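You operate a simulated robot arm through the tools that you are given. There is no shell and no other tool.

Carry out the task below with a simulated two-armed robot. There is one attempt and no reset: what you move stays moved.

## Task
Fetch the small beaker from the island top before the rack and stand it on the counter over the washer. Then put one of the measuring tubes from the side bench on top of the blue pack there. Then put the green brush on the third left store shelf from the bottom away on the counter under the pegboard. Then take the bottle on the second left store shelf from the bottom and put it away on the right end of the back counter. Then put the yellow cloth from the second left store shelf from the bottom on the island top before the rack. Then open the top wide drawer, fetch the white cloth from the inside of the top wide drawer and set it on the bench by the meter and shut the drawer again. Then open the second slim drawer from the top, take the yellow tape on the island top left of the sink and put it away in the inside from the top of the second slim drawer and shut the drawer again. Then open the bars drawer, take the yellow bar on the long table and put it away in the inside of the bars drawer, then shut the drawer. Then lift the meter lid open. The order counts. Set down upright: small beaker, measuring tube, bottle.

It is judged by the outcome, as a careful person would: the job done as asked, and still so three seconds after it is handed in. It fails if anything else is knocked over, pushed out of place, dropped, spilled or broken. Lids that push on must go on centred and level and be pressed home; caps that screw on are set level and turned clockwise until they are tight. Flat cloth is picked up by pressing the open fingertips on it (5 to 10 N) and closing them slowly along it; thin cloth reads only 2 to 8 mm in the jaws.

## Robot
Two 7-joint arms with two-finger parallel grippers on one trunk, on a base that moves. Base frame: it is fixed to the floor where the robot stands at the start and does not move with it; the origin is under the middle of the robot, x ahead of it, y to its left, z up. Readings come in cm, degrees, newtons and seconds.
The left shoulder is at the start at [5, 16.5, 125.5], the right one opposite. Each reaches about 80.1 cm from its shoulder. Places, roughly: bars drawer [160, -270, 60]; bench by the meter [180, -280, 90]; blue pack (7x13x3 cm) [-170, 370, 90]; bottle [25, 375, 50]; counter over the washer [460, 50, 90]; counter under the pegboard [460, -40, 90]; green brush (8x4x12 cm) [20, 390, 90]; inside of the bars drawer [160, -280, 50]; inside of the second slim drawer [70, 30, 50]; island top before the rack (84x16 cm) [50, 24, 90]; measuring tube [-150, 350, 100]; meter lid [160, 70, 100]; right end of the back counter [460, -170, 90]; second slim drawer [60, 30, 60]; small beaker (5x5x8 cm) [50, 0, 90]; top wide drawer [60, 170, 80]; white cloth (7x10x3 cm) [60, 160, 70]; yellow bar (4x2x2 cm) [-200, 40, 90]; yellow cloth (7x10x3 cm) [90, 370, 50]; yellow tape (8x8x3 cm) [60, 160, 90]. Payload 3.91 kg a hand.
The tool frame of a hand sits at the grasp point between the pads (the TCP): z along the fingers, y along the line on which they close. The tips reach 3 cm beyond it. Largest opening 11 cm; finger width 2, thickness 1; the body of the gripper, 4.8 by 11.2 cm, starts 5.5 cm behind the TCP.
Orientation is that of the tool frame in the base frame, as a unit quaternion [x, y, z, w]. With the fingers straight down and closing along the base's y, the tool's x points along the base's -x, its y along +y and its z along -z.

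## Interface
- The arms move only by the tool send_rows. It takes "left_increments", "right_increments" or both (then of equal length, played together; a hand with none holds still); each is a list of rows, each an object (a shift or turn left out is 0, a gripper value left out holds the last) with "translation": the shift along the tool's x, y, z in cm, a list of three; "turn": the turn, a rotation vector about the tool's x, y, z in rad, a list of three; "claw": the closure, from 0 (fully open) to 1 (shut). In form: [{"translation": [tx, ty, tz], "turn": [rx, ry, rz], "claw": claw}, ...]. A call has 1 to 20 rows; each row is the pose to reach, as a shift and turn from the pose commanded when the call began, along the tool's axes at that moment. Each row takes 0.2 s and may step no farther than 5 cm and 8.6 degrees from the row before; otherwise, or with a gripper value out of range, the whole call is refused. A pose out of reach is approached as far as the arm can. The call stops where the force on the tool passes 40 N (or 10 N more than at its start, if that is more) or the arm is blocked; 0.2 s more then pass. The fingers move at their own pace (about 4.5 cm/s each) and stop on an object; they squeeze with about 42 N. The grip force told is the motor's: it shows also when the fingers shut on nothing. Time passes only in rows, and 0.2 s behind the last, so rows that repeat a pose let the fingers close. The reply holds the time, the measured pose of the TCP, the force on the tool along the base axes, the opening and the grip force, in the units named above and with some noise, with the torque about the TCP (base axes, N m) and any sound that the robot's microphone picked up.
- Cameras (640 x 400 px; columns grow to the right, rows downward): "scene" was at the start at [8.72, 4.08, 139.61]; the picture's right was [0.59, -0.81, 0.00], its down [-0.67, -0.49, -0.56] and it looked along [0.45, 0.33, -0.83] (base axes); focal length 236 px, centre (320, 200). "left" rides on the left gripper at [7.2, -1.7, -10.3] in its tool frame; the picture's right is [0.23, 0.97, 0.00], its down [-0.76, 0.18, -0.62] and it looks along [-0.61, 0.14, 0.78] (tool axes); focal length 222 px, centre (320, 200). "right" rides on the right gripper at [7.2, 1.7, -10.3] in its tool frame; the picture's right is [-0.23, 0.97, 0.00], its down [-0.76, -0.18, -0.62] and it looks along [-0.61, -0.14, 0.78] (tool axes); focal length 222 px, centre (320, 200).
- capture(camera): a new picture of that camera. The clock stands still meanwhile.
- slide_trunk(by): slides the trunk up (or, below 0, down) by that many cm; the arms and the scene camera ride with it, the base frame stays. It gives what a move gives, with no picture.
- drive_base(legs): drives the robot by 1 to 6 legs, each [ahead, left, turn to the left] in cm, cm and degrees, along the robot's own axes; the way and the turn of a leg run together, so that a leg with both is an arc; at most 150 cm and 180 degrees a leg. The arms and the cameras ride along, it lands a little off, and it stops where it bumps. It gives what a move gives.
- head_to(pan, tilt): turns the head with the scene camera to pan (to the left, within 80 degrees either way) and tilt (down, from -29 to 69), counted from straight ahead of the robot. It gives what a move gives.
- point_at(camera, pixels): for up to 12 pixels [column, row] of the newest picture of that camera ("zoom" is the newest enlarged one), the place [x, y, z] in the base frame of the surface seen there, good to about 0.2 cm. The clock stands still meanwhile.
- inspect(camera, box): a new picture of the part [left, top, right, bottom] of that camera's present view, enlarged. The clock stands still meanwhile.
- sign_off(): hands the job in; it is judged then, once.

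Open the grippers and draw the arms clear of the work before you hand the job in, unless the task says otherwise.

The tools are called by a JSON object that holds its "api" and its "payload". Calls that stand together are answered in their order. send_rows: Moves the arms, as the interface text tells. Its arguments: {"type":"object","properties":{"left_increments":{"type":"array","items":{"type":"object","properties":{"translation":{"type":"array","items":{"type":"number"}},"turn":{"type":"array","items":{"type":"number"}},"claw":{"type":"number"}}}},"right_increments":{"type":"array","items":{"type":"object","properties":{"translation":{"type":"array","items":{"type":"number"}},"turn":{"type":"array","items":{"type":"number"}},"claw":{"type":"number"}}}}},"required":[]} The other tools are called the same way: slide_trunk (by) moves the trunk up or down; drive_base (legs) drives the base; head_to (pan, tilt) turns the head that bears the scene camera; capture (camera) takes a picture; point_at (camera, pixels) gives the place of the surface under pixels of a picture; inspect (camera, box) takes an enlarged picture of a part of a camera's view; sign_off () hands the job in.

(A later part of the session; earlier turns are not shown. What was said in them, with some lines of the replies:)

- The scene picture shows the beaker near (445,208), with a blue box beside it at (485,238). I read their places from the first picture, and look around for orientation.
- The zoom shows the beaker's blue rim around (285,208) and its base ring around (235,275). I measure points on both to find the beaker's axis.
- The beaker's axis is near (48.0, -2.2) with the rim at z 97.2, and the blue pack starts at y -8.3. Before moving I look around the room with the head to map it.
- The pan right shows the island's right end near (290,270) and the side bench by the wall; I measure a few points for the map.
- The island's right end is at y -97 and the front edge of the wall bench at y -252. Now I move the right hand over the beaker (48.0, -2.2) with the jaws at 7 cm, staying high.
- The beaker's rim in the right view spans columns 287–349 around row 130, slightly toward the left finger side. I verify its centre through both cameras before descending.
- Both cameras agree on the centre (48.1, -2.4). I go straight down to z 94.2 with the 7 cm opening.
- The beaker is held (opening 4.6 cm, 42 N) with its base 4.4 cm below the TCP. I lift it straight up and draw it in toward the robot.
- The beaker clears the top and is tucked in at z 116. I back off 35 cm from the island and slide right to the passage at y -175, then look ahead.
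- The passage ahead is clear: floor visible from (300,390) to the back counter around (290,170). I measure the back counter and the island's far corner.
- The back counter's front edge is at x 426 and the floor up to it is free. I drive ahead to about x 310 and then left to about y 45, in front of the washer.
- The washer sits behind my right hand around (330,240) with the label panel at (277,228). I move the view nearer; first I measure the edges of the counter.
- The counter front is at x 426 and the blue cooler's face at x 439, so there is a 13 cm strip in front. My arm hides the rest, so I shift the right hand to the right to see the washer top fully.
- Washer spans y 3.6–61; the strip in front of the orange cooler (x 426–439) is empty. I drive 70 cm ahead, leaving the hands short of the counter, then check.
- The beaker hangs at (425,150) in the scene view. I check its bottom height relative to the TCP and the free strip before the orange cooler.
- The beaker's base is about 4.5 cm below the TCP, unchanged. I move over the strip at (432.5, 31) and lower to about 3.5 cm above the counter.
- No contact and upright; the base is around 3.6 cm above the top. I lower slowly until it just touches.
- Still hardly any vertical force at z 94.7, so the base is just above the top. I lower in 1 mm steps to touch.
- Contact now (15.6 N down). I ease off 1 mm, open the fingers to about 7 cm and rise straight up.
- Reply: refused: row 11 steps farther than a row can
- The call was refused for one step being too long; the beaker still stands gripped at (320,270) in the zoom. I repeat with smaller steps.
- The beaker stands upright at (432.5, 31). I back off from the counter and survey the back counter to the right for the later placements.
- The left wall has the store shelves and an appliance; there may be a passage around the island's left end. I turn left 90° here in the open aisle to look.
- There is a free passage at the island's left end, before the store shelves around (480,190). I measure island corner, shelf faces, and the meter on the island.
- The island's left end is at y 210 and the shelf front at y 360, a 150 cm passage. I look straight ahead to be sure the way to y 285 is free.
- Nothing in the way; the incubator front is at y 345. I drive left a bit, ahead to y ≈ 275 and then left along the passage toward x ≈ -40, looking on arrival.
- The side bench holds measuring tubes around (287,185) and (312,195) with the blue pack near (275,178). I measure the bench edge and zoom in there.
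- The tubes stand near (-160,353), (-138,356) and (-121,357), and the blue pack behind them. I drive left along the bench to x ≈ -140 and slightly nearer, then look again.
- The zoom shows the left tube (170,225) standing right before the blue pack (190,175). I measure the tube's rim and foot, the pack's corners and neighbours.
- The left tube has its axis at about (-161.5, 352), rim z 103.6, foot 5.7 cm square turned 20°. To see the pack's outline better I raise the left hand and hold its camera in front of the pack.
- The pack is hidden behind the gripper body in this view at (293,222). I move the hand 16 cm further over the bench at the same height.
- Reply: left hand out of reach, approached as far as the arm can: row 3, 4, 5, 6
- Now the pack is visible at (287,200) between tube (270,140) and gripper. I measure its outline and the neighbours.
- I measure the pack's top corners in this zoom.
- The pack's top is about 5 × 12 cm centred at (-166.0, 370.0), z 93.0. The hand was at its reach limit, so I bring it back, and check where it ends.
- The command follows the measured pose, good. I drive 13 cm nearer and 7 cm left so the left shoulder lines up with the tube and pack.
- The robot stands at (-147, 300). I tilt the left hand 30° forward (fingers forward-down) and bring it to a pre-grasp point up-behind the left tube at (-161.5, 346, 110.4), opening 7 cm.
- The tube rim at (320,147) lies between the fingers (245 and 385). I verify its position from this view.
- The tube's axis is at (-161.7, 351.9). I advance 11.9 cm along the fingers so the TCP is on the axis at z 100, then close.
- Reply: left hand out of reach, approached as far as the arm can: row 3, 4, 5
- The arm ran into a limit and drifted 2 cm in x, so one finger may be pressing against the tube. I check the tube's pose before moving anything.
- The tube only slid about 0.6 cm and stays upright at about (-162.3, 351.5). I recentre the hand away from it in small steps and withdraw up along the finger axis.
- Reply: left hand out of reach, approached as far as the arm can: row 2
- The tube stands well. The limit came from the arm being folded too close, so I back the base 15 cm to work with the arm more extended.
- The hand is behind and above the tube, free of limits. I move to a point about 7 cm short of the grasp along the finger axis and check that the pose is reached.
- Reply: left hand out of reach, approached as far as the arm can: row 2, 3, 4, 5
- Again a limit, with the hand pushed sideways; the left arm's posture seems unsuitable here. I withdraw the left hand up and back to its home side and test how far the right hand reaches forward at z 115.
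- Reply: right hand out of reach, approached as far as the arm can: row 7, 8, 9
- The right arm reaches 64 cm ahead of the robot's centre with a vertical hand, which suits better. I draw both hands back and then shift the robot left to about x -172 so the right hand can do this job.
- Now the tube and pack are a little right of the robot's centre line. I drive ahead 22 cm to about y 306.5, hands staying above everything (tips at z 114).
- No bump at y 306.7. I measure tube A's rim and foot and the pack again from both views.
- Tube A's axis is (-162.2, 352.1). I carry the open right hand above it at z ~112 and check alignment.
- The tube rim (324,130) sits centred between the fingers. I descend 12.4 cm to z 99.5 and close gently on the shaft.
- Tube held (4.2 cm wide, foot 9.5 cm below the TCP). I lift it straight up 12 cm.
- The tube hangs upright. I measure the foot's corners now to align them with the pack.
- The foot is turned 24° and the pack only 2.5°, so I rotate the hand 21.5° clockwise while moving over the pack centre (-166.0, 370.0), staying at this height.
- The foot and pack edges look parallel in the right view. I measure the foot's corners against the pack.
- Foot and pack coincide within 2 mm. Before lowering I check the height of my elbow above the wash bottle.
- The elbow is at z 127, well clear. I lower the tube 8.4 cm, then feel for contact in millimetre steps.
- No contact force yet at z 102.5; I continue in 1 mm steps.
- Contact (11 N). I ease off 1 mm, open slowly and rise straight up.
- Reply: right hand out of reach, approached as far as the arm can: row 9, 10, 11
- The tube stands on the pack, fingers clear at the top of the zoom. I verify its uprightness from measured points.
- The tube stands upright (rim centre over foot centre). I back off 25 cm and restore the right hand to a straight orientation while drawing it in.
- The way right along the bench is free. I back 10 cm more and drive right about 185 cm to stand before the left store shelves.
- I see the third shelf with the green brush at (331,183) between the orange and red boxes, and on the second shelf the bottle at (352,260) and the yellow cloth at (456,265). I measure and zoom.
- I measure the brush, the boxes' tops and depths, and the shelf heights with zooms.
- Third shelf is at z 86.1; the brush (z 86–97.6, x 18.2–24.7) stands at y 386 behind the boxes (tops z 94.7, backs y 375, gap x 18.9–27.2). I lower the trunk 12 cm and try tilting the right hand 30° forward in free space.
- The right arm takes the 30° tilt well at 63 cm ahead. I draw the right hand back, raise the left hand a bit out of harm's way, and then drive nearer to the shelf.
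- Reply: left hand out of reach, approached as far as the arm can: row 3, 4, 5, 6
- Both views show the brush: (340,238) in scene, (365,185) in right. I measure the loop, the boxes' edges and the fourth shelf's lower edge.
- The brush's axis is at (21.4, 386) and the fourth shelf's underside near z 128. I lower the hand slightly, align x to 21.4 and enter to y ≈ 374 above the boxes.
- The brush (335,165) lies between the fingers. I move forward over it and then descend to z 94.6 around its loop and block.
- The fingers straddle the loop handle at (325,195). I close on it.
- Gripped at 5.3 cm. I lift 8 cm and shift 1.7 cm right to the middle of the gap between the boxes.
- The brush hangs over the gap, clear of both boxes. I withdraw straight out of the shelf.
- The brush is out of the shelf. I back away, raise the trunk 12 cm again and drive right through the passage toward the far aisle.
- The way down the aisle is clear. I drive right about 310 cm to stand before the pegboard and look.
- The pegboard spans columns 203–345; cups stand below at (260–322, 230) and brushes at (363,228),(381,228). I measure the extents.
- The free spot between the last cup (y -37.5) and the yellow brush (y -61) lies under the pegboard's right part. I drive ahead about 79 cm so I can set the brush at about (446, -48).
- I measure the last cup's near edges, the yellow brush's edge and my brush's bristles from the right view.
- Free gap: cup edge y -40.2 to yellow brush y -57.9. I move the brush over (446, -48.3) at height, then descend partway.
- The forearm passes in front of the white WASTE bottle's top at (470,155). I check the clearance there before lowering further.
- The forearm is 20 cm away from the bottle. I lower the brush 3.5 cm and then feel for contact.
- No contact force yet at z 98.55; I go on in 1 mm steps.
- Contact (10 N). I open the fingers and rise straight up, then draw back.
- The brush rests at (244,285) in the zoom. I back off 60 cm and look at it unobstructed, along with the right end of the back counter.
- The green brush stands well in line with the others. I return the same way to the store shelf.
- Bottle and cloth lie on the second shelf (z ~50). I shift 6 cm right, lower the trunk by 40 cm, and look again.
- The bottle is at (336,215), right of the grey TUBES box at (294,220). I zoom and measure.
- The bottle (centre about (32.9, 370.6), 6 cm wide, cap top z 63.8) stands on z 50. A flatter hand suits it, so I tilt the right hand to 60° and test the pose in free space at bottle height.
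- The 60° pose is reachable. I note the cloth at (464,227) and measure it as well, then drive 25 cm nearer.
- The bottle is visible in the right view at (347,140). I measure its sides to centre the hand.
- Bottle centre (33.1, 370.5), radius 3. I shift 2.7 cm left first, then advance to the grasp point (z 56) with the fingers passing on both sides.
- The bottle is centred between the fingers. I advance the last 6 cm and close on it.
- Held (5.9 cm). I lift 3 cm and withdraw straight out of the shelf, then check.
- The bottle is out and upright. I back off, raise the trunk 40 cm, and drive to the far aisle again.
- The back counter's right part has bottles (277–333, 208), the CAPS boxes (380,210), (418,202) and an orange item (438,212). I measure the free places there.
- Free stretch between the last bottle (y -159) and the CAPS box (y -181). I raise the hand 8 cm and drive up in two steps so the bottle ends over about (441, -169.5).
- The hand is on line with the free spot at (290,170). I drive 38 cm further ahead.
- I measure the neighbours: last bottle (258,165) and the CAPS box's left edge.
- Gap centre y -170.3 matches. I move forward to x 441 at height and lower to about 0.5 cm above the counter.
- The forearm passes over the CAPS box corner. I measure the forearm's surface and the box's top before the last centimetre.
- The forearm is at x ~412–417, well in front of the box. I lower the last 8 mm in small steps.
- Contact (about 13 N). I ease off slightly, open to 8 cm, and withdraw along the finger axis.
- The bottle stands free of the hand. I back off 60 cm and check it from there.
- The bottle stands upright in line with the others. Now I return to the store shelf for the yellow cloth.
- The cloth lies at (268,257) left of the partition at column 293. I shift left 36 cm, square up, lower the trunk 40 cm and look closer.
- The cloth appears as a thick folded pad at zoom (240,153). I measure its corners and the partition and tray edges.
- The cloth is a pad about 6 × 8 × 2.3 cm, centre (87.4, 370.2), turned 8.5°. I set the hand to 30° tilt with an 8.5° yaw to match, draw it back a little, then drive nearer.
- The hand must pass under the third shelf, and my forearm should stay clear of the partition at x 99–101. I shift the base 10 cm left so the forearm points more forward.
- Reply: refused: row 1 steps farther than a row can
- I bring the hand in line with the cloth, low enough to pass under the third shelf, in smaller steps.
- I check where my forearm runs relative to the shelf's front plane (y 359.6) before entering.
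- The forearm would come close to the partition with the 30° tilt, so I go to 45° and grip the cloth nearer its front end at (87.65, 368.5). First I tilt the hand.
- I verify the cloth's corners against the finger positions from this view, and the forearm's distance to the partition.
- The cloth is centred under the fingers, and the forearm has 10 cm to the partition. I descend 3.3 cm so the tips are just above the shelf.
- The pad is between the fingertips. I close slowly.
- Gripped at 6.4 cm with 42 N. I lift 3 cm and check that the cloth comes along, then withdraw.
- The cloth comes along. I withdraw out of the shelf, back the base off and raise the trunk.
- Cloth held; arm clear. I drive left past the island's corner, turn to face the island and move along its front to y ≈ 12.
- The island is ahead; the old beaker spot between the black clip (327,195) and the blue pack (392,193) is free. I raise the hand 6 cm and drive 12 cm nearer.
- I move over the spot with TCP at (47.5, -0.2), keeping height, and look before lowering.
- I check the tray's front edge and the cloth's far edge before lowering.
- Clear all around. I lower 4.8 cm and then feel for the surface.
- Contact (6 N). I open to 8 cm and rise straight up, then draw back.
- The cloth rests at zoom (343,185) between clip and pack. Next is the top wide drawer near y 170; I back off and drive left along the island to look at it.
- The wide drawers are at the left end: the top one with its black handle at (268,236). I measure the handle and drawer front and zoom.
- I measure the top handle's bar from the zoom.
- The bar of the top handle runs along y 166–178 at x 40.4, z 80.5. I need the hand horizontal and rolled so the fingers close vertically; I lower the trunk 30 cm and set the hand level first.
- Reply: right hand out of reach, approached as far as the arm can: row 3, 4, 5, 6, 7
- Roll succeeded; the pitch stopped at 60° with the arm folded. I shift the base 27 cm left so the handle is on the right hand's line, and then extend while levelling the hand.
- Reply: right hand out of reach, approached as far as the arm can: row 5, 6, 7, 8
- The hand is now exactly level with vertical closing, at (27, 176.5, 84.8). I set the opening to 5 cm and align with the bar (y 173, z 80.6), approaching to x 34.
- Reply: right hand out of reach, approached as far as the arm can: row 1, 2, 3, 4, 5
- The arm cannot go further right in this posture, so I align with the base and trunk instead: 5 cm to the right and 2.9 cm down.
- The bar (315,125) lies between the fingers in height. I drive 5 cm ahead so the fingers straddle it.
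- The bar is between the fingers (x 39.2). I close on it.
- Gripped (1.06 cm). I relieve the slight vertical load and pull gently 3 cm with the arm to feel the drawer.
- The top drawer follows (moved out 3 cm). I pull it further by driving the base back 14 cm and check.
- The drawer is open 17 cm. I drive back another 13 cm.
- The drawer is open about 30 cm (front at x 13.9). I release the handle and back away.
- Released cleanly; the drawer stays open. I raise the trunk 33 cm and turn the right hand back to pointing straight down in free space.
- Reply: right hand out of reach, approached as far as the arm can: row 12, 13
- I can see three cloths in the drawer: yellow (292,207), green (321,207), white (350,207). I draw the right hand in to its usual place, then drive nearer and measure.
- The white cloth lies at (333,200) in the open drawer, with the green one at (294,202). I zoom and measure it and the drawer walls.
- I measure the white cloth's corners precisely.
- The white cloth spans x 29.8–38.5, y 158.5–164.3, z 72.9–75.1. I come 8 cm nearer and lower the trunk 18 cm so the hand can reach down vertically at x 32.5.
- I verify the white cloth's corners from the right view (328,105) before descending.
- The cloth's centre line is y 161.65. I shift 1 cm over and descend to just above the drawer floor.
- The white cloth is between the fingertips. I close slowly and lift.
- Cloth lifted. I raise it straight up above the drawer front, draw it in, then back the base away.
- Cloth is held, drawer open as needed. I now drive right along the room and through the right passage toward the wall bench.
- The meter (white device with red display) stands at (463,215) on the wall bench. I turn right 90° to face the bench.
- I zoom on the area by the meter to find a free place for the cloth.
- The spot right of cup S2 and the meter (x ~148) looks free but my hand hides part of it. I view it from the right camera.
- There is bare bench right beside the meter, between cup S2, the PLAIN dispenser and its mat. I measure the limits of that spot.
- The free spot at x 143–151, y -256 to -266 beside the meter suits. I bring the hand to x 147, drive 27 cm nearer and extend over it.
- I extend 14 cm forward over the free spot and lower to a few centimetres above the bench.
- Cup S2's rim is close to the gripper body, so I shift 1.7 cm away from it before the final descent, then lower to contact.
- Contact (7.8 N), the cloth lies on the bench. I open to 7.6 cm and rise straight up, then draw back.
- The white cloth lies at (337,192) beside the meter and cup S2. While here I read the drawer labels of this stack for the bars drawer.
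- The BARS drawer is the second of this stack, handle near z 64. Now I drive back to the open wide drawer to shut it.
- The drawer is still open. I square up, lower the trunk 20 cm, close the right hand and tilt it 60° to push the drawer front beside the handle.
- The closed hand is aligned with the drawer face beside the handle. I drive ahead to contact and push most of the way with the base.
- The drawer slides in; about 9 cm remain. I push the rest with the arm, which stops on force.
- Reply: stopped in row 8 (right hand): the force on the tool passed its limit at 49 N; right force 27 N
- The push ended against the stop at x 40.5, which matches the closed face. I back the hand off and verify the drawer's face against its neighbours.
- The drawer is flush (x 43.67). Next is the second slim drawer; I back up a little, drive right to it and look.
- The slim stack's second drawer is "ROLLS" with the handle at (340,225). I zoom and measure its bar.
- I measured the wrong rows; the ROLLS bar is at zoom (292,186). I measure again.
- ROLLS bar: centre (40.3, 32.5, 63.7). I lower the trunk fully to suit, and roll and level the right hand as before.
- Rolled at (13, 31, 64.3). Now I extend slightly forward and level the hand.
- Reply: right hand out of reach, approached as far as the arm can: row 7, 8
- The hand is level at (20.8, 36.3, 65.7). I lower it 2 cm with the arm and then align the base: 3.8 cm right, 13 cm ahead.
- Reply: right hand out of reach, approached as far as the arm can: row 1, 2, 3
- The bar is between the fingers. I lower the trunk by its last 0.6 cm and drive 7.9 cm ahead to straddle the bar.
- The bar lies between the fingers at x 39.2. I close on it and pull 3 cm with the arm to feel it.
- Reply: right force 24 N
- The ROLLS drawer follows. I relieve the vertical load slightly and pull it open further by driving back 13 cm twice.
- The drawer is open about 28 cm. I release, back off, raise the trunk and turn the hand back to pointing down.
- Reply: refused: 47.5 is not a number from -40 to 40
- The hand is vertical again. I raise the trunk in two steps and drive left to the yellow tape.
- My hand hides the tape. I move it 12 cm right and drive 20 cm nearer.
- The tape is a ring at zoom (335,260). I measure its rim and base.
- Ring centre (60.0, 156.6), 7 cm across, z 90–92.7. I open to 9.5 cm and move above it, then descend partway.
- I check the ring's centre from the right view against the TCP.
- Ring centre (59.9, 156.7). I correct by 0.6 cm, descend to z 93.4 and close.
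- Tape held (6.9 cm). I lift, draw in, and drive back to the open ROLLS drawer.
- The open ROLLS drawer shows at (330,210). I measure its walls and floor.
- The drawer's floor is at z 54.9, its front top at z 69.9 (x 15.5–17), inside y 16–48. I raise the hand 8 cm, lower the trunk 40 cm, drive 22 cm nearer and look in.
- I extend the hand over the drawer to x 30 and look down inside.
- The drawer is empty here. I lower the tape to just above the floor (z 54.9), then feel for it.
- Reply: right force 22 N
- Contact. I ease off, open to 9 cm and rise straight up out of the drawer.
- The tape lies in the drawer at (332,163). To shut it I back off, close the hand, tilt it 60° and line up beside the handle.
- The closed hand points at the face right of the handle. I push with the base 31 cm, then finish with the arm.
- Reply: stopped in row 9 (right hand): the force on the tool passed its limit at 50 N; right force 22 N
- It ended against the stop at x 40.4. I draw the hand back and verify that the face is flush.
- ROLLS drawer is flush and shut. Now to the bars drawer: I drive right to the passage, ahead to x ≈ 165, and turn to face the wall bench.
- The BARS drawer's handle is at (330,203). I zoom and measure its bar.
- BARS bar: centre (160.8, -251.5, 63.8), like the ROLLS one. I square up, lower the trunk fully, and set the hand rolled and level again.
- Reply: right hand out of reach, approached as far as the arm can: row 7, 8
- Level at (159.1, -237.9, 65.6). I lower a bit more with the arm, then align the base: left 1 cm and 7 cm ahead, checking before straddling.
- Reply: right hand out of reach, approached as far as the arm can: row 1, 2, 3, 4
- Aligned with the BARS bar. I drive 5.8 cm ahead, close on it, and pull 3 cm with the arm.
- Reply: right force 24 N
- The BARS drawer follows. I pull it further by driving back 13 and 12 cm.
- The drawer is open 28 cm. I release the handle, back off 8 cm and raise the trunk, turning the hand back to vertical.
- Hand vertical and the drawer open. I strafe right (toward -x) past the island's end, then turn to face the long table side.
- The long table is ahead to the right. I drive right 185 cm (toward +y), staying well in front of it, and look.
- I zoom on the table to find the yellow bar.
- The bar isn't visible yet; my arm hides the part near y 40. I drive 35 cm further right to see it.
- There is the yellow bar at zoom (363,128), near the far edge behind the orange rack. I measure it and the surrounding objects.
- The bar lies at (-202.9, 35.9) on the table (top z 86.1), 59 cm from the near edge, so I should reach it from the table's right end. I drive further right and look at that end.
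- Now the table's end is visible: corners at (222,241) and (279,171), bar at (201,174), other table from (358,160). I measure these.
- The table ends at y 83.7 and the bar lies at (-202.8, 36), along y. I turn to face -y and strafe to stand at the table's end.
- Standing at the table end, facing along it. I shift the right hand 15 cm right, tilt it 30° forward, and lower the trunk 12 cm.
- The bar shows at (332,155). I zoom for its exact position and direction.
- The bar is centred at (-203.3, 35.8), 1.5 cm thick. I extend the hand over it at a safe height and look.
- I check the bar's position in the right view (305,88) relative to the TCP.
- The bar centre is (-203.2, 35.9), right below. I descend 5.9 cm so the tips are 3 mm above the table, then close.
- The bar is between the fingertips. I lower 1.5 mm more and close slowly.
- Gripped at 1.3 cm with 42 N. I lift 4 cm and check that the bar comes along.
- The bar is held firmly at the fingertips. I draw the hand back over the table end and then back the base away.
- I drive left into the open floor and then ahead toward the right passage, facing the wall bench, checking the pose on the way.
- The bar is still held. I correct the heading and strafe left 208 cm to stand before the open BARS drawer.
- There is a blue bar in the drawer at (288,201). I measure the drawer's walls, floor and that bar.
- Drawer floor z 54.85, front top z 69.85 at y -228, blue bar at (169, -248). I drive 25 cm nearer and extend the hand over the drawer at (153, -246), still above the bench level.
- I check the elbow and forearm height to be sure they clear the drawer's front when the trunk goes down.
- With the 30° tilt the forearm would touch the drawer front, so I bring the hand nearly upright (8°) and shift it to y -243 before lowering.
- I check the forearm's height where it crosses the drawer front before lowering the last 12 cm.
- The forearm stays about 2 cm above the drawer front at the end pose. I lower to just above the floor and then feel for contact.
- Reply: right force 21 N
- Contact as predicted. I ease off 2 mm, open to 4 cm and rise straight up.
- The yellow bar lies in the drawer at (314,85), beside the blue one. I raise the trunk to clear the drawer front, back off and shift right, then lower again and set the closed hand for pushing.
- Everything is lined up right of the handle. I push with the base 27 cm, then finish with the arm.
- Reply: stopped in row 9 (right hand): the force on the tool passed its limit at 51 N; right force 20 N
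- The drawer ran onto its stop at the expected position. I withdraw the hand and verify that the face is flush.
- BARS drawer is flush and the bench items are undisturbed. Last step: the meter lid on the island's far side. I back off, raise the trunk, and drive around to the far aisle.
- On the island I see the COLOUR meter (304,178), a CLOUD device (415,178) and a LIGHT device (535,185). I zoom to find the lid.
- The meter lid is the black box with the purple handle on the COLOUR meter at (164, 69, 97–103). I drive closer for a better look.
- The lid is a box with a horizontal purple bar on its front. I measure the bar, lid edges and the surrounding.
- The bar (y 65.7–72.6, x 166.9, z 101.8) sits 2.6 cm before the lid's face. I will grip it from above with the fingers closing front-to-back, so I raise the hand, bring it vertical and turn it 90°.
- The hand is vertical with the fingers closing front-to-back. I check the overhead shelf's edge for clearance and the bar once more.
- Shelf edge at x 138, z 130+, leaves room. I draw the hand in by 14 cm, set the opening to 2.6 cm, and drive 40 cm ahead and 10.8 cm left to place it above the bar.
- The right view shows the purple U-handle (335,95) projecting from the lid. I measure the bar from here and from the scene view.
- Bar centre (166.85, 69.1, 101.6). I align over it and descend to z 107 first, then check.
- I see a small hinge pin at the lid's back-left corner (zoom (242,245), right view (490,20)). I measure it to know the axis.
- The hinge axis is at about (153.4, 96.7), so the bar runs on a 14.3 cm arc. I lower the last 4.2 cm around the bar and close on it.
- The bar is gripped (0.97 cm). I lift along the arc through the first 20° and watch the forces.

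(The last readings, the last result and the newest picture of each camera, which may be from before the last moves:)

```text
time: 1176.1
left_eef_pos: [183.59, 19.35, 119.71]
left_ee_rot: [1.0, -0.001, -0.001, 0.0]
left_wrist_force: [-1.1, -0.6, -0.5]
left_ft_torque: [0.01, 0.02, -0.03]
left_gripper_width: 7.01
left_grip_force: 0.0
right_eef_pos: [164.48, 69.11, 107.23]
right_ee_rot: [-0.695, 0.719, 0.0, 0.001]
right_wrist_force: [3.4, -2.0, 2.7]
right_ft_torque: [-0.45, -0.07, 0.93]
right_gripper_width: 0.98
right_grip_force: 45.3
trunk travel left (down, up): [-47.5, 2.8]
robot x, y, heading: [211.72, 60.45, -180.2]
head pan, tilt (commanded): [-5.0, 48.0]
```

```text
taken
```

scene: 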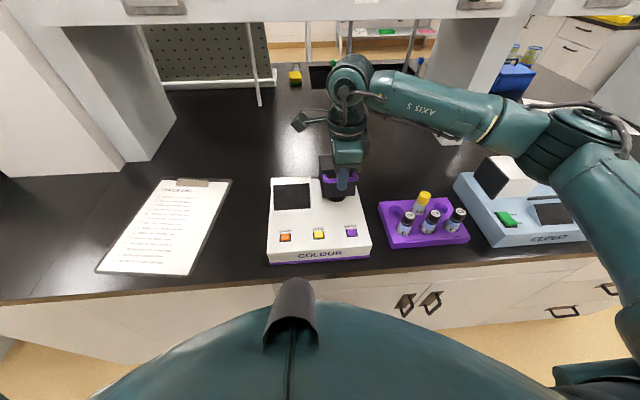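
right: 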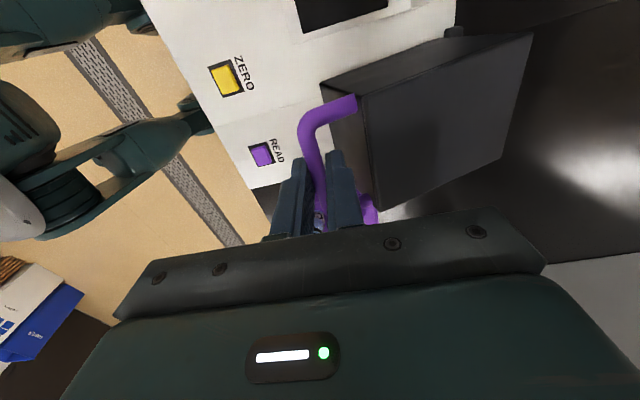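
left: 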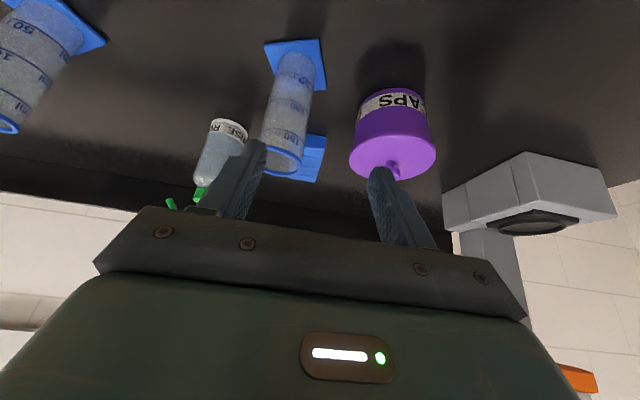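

The lid rises as expected with small forces. I continue along the arc to about 50°.

{"api": "send_rows", "payload": {"right_increments": [{"translation": [0, 0.84, -0.9]}, {"translation": [0, 1.75, -1.75]}, {"translation": [0, 2.75, -2.5]}, {"translation": [0, 3.8, -3.2]}, {"translation": [0, 4.9, -3.75]}, {"translation": [0, 6.05, -4.25]}, {"translation": [0, 6.05, -4.25]}]}}

{"api": "capture", "payload": {"camera": "right"}}

{"api": "inspect", "payload": {"camera": "scene", "box": [250, 50, 410, 220]}}

```text
time: 1177.7
left_eef_pos: [183.71, 19.19, 119.75]
left_ee_rot: [1.0, -0.001, -0.001, 0.0]
left_wrist_force: [-0.5, -0.6, 0.7]
left_ft_torque: [-0.02, -0.02, 0.01]
left_gripper_width: 7.02
left_grip_force: 0.0
right_eef_pos: [158.41, 69.2, 111.54]
right_ee_rot: [-0.696, 0.718, 0.001, 0.0]
right_wrist_force: [2.8, -15.6, 7.0]
right_ft_torque: [-0.75, -0.01, 0.95]
right_gripper_width: 0.99
right_grip_force: 45.1
trunk travel left (down, up): [-47.5, 2.8]
robot x, y, heading: [211.47, 60.7, -180.0]
head pan, tilt (commanded): [-5.0, 48.0]
```

```text
taken
```

right: 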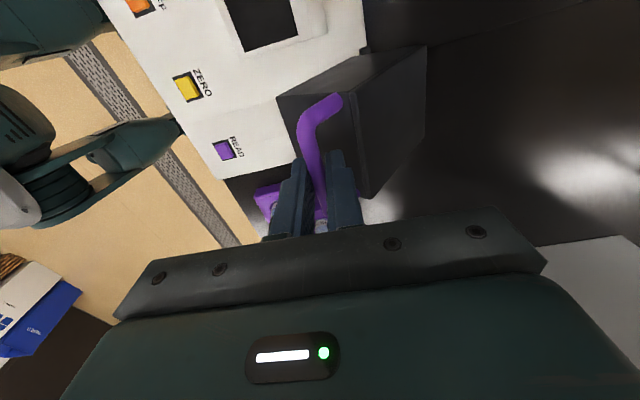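

```text
2.35 times, centred on (330, 135) of scene
```

zoom: 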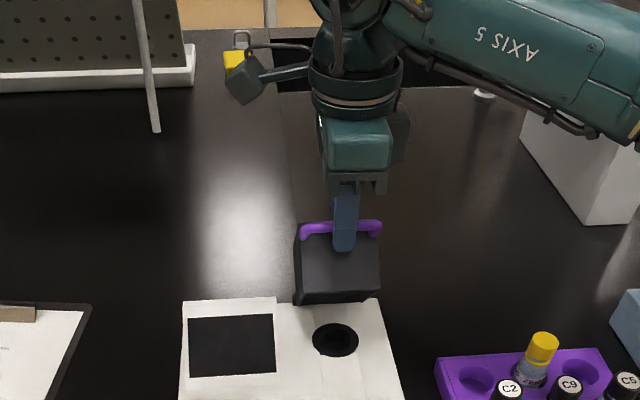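

The lid is at about 50° and the sample well shows. There is a small sideways load, which I compensate while continuing to about 80°.

{"api": "send_rows", "payload": {"right_increments": [{"translation": [0.3, 0.6, -0.2]}, {"translation": [0.35, 1.2, -0.35]}, {"translation": [0.4, 2.4, -0.65]}, {"translation": [0.43, 3.65, -0.8]}, {"translation": [0.47, 4.9, -0.85]}, {"translation": [0.5, 6.15, -0.8]}, {"translation": [0.55, 7.4, -0.65]}, {"translation": [0.55, 7.4, -0.65]}]}}

{"api": "capture", "payload": {"camera": "right"}}

{"api": "inspect", "payload": {"camera": "scene", "box": [250, 50, 410, 220]}}

```text
time: 1179.5
left_eef_pos: [183.59, 19.35, 119.86]
left_ee_rot: [1.0, -0.002, 0.0, 0.0]
left_wrist_force: [0.2, -0.6, -0.3]
left_ft_torque: [-0.02, 0.0, 0.0]
left_gripper_width: 7.02
left_grip_force: 0.1
right_eef_pos: [150.87, 69.2, 112.11]
right_ee_rot: [-0.695, 0.719, 0.002, 0.002]
right_wrist_force: [-1.4, -1.9, 8.6]
right_ft_torque: [-0.16, 0.03, 0.97]
right_gripper_width: 0.95
right_grip_force: 45.1
trunk travel left (down, up): [-47.5, 2.8]
robot x, y, heading: [211.29, 60.84, -179.9]
head pan, tilt (commanded): [-5.0, 48.0]
```

```text
taken
```

right: 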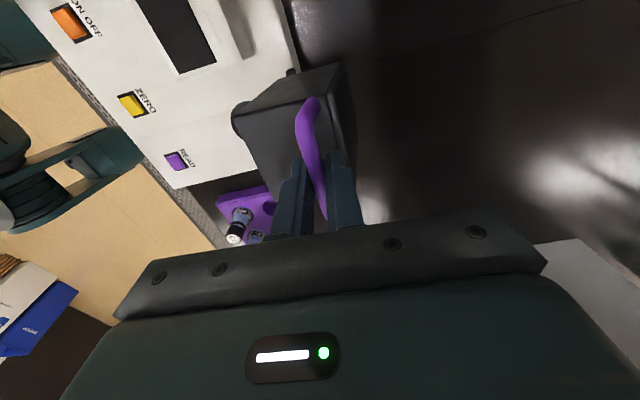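

```text
2.35 times, centred on (330, 135) of scene
```

zoom: 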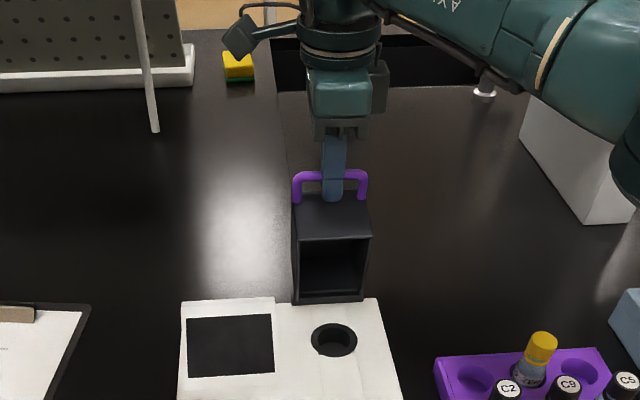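

Lid at about 80°, forces small. I continue carefully to about 95° in small steps.

{"api": "send_rows", "payload": {"right_increments": [{"translation": [0.02, 0.6, 0.13]}, {"translation": [0.04, 1.2, 0.3]}, {"translation": [0.06, 1.8, 0.47]}, {"translation": [0.08, 2.4, 0.65]}, {"translation": [0.1, 3.0, 0.9]}, {"translation": [0.12, 3.55, 1.15]}, {"translation": [0.12, 3.55, 1.15]}]}}

{"api": "capture", "payload": {"camera": "right"}}

{"api": "inspect", "payload": {"camera": "scene", "box": [250, 50, 410, 220]}}

```text
time: 1181.1
left_eef_pos: [183.57, 19.39, 119.76]
left_ee_rot: [1.0, -0.001, 0.0, 0.0]
left_wrist_force: [-0.2, 0.2, 0.4]
left_ft_torque: [0.01, -0.01, 0.0]
left_gripper_width: 7.03
left_grip_force: 0.1
right_eef_pos: [147.47, 69.3, 110.92]
right_ee_rot: [-0.695, 0.719, 0.001, 0.001]
right_wrist_force: [-4.2, 2.1, 9.6]
right_ft_torque: [-0.45, 0.04, 0.93]
right_gripper_width: 0.95
right_grip_force: 44.8
trunk travel left (down, up): [-47.5, 2.8]
robot x, y, heading: [211.57, 60.45, -180.1]
head pan, tilt (commanded): [-5.0, 48.0]
```

```text
taken
```

right: 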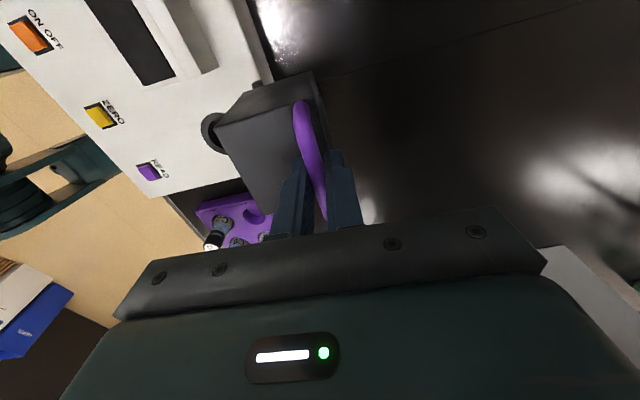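

```text
2.35 times, centred on (330, 135) of scene
```

zoom: 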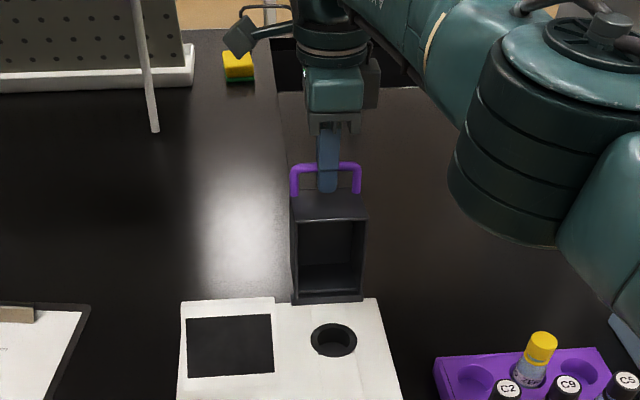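

The lid stands at about 95°, past the vertical. I open the fingers and rise straight up off the bar.

{"api": "send_rows", "payload": {"right_increments": [{"claw": 0.92}, {"claw": 0.85}, {"claw": 0.764}, {"claw": 0.764}, {"translation": [0, 0, -1]}, {"translation": [0, 0, -2.5]}, {"translation": [0, 0, -4]}, {"translation": [0, -1, -5]}, {"translation": [0, -1, -5]}]}}

{"api": "capture", "payload": {"camera": "right"}}

{"api": "inspect", "payload": {"camera": "scene", "box": [250, 50, 410, 220]}}

```text
time: 1183.1
left_eef_pos: [183.67, 19.28, 119.86]
left_ee_rot: [1.0, -0.001, -0.001, 0.0]
left_wrist_force: [0.0, -0.1, -0.3]
left_ft_torque: [0.08, 0.01, 0.03]
left_gripper_width: 7.03
left_grip_force: 0.2
right_eef_pos: [148.49, 69.18, 115.84]
right_ee_rot: [-0.694, 0.72, 0.001, 0.001]
right_wrist_force: [-0.2, -1.2, 0.2]
right_ft_torque: [0.01, 0.01, 0.01]
right_gripper_width: 2.61
right_grip_force: 0.0
right hand out of reach, approached as far as the arm can: row 6, 7
trunk travel left (down, up): [-47.5, 2.8]
robot x, y, heading: [211.55, 60.99, -179.9]
head pan, tilt (commanded): [-5.0, 48.0]
```

```text
taken
```

right: 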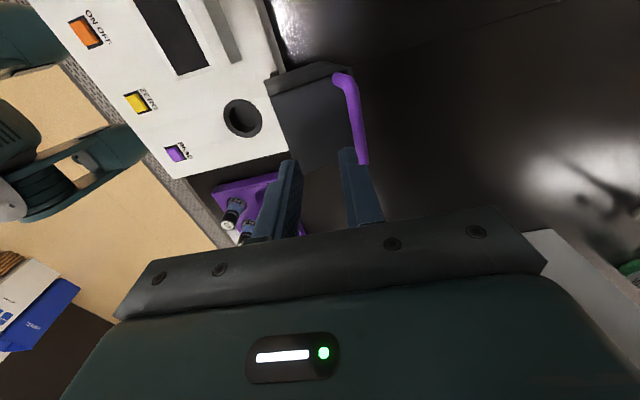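

```text
2.35 times, centred on (330, 135) of scene
```

zoom: 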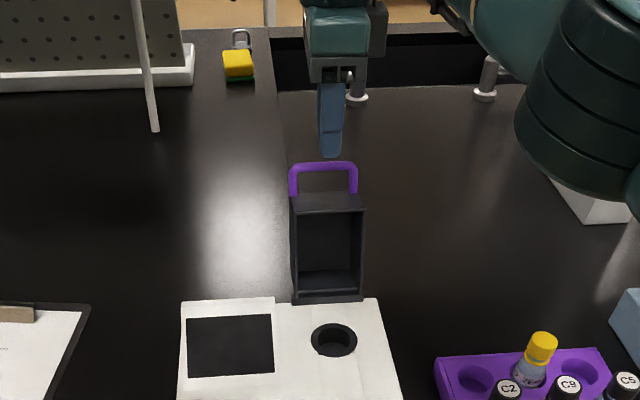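

The lid stays open on its own. I back the base away 60 cm with the hand clear above, and check the lid and the surroundings.

{"api": "drive_base", "payload": {"legs": [[-60, 0, 0]]}}

{"api": "head_to", "payload": {"pan": 0, "tilt": 25}}

{"api": "capture", "payload": {"camera": "scene"}}

{"api": "inspect", "payload": {"camera": "scene", "box": [250, 120, 450, 240]}}

```text
time: 1186.5
left_eef_pos: [243.13, 19.33, 119.8]
left_ee_rot: [1.0, -0.001, 0.0, 0.001]
left_wrist_force: [-0.3, 0.0, 0.6]
left_ft_torque: [-0.01, 0.04, 0.02]
left_gripper_width: 7.06
left_grip_force: 0.0
right_eef_pos: [207.99, 69.27, 115.83]
right_ee_rot: [-0.695, 0.719, 0.0, 0.001]
right_wrist_force: [0.3, 0.1, -0.9]
right_ft_torque: [0.0, 0.03, -0.01]
right_gripper_width: 2.62
right_grip_force: 0.1
trunk travel left (down, up): [-47.5, 2.8]
robot x, y, heading: [271.28, 60.8, 180.0]
head pan, tilt (commanded): [-5.0, 48.0]
```

```text
time: 1187.4
left_eef_pos: [243.11, 19.51, 119.74]
left_ee_rot: [1.0, -0.001, -0.001, 0.0]
left_wrist_force: [0.2, -0.4, -0.6]
left_ft_torque: [0.02, -0.02, 0.01]
left_gripper_width: 7.04
left_grip_force: 0.0
right_eef_pos: [207.96, 69.17, 115.84]
right_ee_rot: [-0.695, 0.719, 0.0, 0.001]
right_wrist_force: [0.8, -0.3, -1.0]
right_ft_torque: [-0.02, 0.02, 0.02]
right_gripper_width: 2.62
right_grip_force: 0.0
trunk travel left (down, up): [-47.5, 2.8]
robot x, y, heading: [271.31, 60.74, 179.8]
head pan, tilt (commanded): [0.0, 25.0]
```

```text
taken
```

scene: 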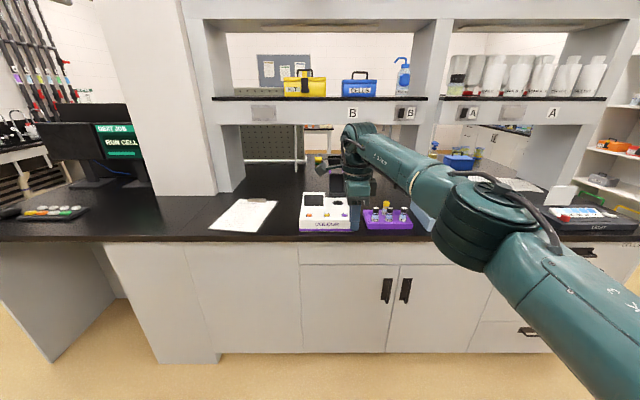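

```text
3.20 times, centred on (350, 180) of scene
```

zoom: 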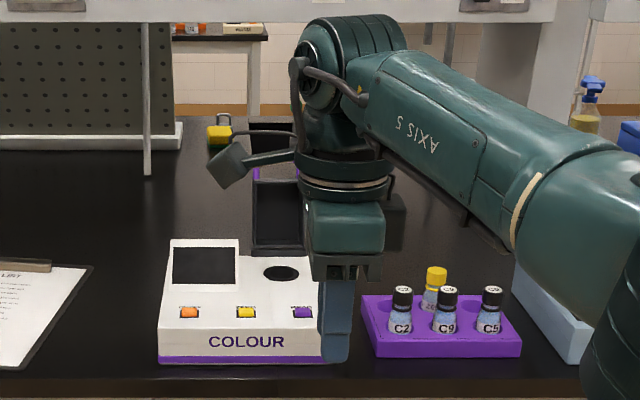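

I open both grippers, draw the right hand in, and look at the lid again unobstructed.

{"api": "send_rows", "payload": {"right_increments": [{"translation": [0, -4.5, 0], "claw": 0}, {"translation": [0, -9, 0]}, {"translation": [-2, -13, 0]}, {"translation": [-5, -17, 0]}, {"translation": [-8, -20, 0]}, {"translation": [-12, -22, 0]}, {"translation": [-12, -22, 0]}], "left_increments": [{"claw": 0}, {"claw": 0}, {"claw": 0}, {"claw": 0}, {"claw": 0}, {"claw": 0}, {"claw": 0}]}}

{"api": "capture", "payload": {"camera": "scene"}}

{"api": "inspect", "payload": {"camera": "scene", "box": [260, 150, 420, 250]}}

```text
time: 1189.0
left_eef_pos: [243.06, 19.33, 119.7]
left_ee_rot: [1.0, -0.002, 0.0, 0.0]
left_wrist_force: [0.4, -1.1, 0.0]
left_ft_torque: [-0.02, -0.03, -0.01]
left_gripper_width: 10.99
left_grip_force: 0.1
right_eef_pos: [230.3, 80.4, 115.73]
right_ee_rot: [-0.694, 0.72, 0.001, 0.002]
right_wrist_force: [0.1, 0.6, 1.0]
right_ft_torque: [0.04, -0.01, -0.01]
right_gripper_width: 11.02
right_grip_force: 0.0
trunk travel left (down, up): [-47.5, 2.8]
robot x, y, heading: [271.4, 60.93, 180.2]
head pan, tilt (commanded): [0.0, 25.0]
```

```text
taken
```

scene: 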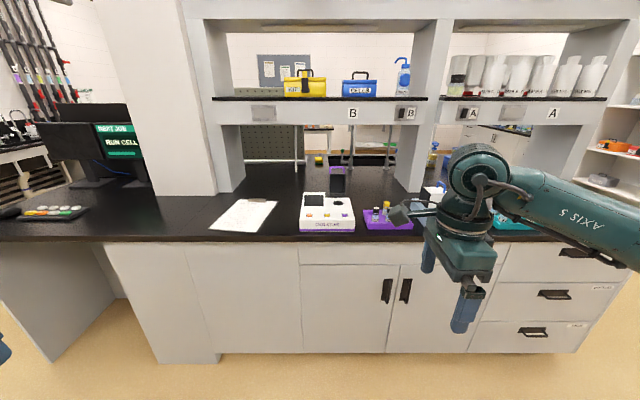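

```text
4.00 times, centred on (340, 200) of scene
```

zoom: 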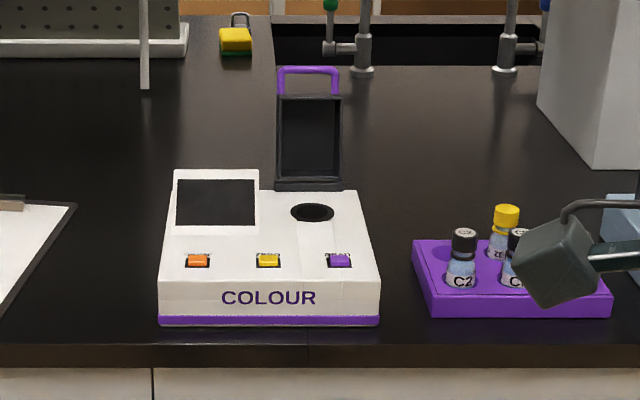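

The lid stands open by itself, both grippers are open and the arms are clear. I take one last measurement of the lid and a look at the back counter behind me before handing in.

{"api": "point_at", "payload": {"camera": "zoom", "pixels": [[308, 69], [308, 98], [308, 185], [285, 140]]}}

{"api": "drive_base", "payload": {"legs": [[-10, 0, 0], [0, 0, 180]]}}

{"api": "head_to", "payload": {"pan": -25, "tilt": 15}}

{"api": "capture", "payload": {"camera": "scene"}}

```text
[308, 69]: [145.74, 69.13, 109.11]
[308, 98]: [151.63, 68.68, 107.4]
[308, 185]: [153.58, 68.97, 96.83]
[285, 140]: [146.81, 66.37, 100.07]
```

```text
time: 1197.5
left_eef_pos: [309.32, 102.13, 119.67]
left_ee_rot: [0.001, 1.0, 0.0, 0.001]
left_wrist_force: [0.3, 0.0, -0.1]
left_ft_torque: [0.0, 0.01, -0.02]
left_gripper_width: 11.0
left_grip_force: 0.1
right_eef_pos: [322.26, 40.92, 115.72]
right_ee_rot: [0.719, 0.695, -0.001, 0.0]
right_wrist_force: [-0.2, 0.3, 0.4]
right_ft_torque: [0.0, 0.01, 0.04]
right_gripper_width: 11.0
right_grip_force: 0.2
trunk travel left (down, up): [-47.5, 2.8]
robot x, y, heading: [281.5, 60.71, -0.2]
head pan, tilt (commanded): [0.0, 25.0]
```

```text
time: 1198.3
left_eef_pos: [309.44, 102.03, 119.92]
left_ee_rot: [0.001, 1.0, 0.0, 0.001]
left_wrist_force: [-0.1, -0.6, -0.1]
left_ft_torque: [0.02, 0.0, -0.04]
left_gripper_width: 10.99
left_grip_force: 0.0
right_eef_pos: [322.31, 41.05, 115.72]
right_ee_rot: [0.719, 0.695, 0.0, 0.0]
right_wrist_force: [0.6, -0.5, 0.1]
right_ft_torque: [0.04, 0.0, 0.0]
right_gripper_width: 11.02
right_grip_force: 0.1
trunk travel left (down, up): [-47.5, 2.8]
robot x, y, heading: [281.43, 60.82, 0.1]
head pan, tilt (commanded): [-25.0, 15.0]
```

```text
taken
```

scene: 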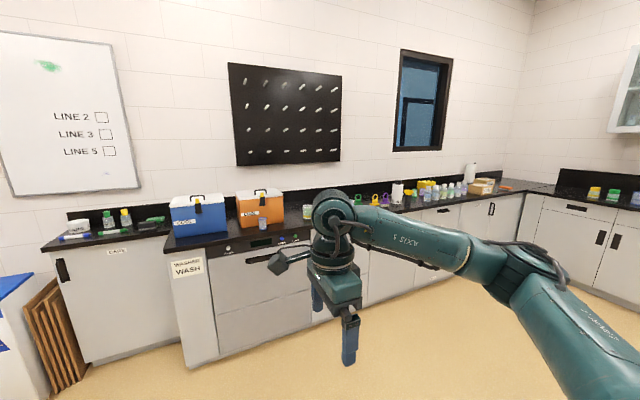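

The beaker stands at (263,223) before the orange cooler, the brush and bottle are in their places, the drawers are shut and the meter lid is open (bar at z 109, past vertical). I hand in the job.

{"api": "sign_off", "payload": {}}

```text
The job is handed in.
```

All nine steps are done in the order you gave, and the job is handed in. I don't have the judgment result.

| Item | Where it is now |
|---|---|
| Small beaker | Upright on the counter over the washer, in front of the orange cooler |
| Measuring tube | Upright and centred on the blue pack, lined up with its edges |
| Green brush | Standing on the counter under the pegboard, between the last cup and the yellow brush |
| Bottle | Upright on the right end of the back counter, beside the other bottles |
| Yellow cloth | Island top before the rack, where the beaker used to be |
| White cloth | On the bench beside the meter and cup S2 |
| Yellow tape | In the second slim drawer (labelled ROLLS) |
| Yellow bar | In the bars drawer, next to the blue bar already there |
| Meter lid | Open and staying open by itself, about 95° or a little more |

- **Drawers:** the top wide drawer, the ROLLS drawer and the bars drawer are shut, and I measured each one flush with its neighbours. I shut the top wide drawer only after the white cloth was on the bench, following your wording.
- **Slips and contact:** on my first try for the measuring tube, a finger slid it about half a centimetre. It stayed upright, and it was the tube I then moved. No drive reported a bump, and nothing fell or spilled in the pictures I took.
- **Which lid:** I took "the meter" for the lid to be the COLOUR meter on the island, because it matches the position you gave.

Both grippers are open and the arms are clear of the work.
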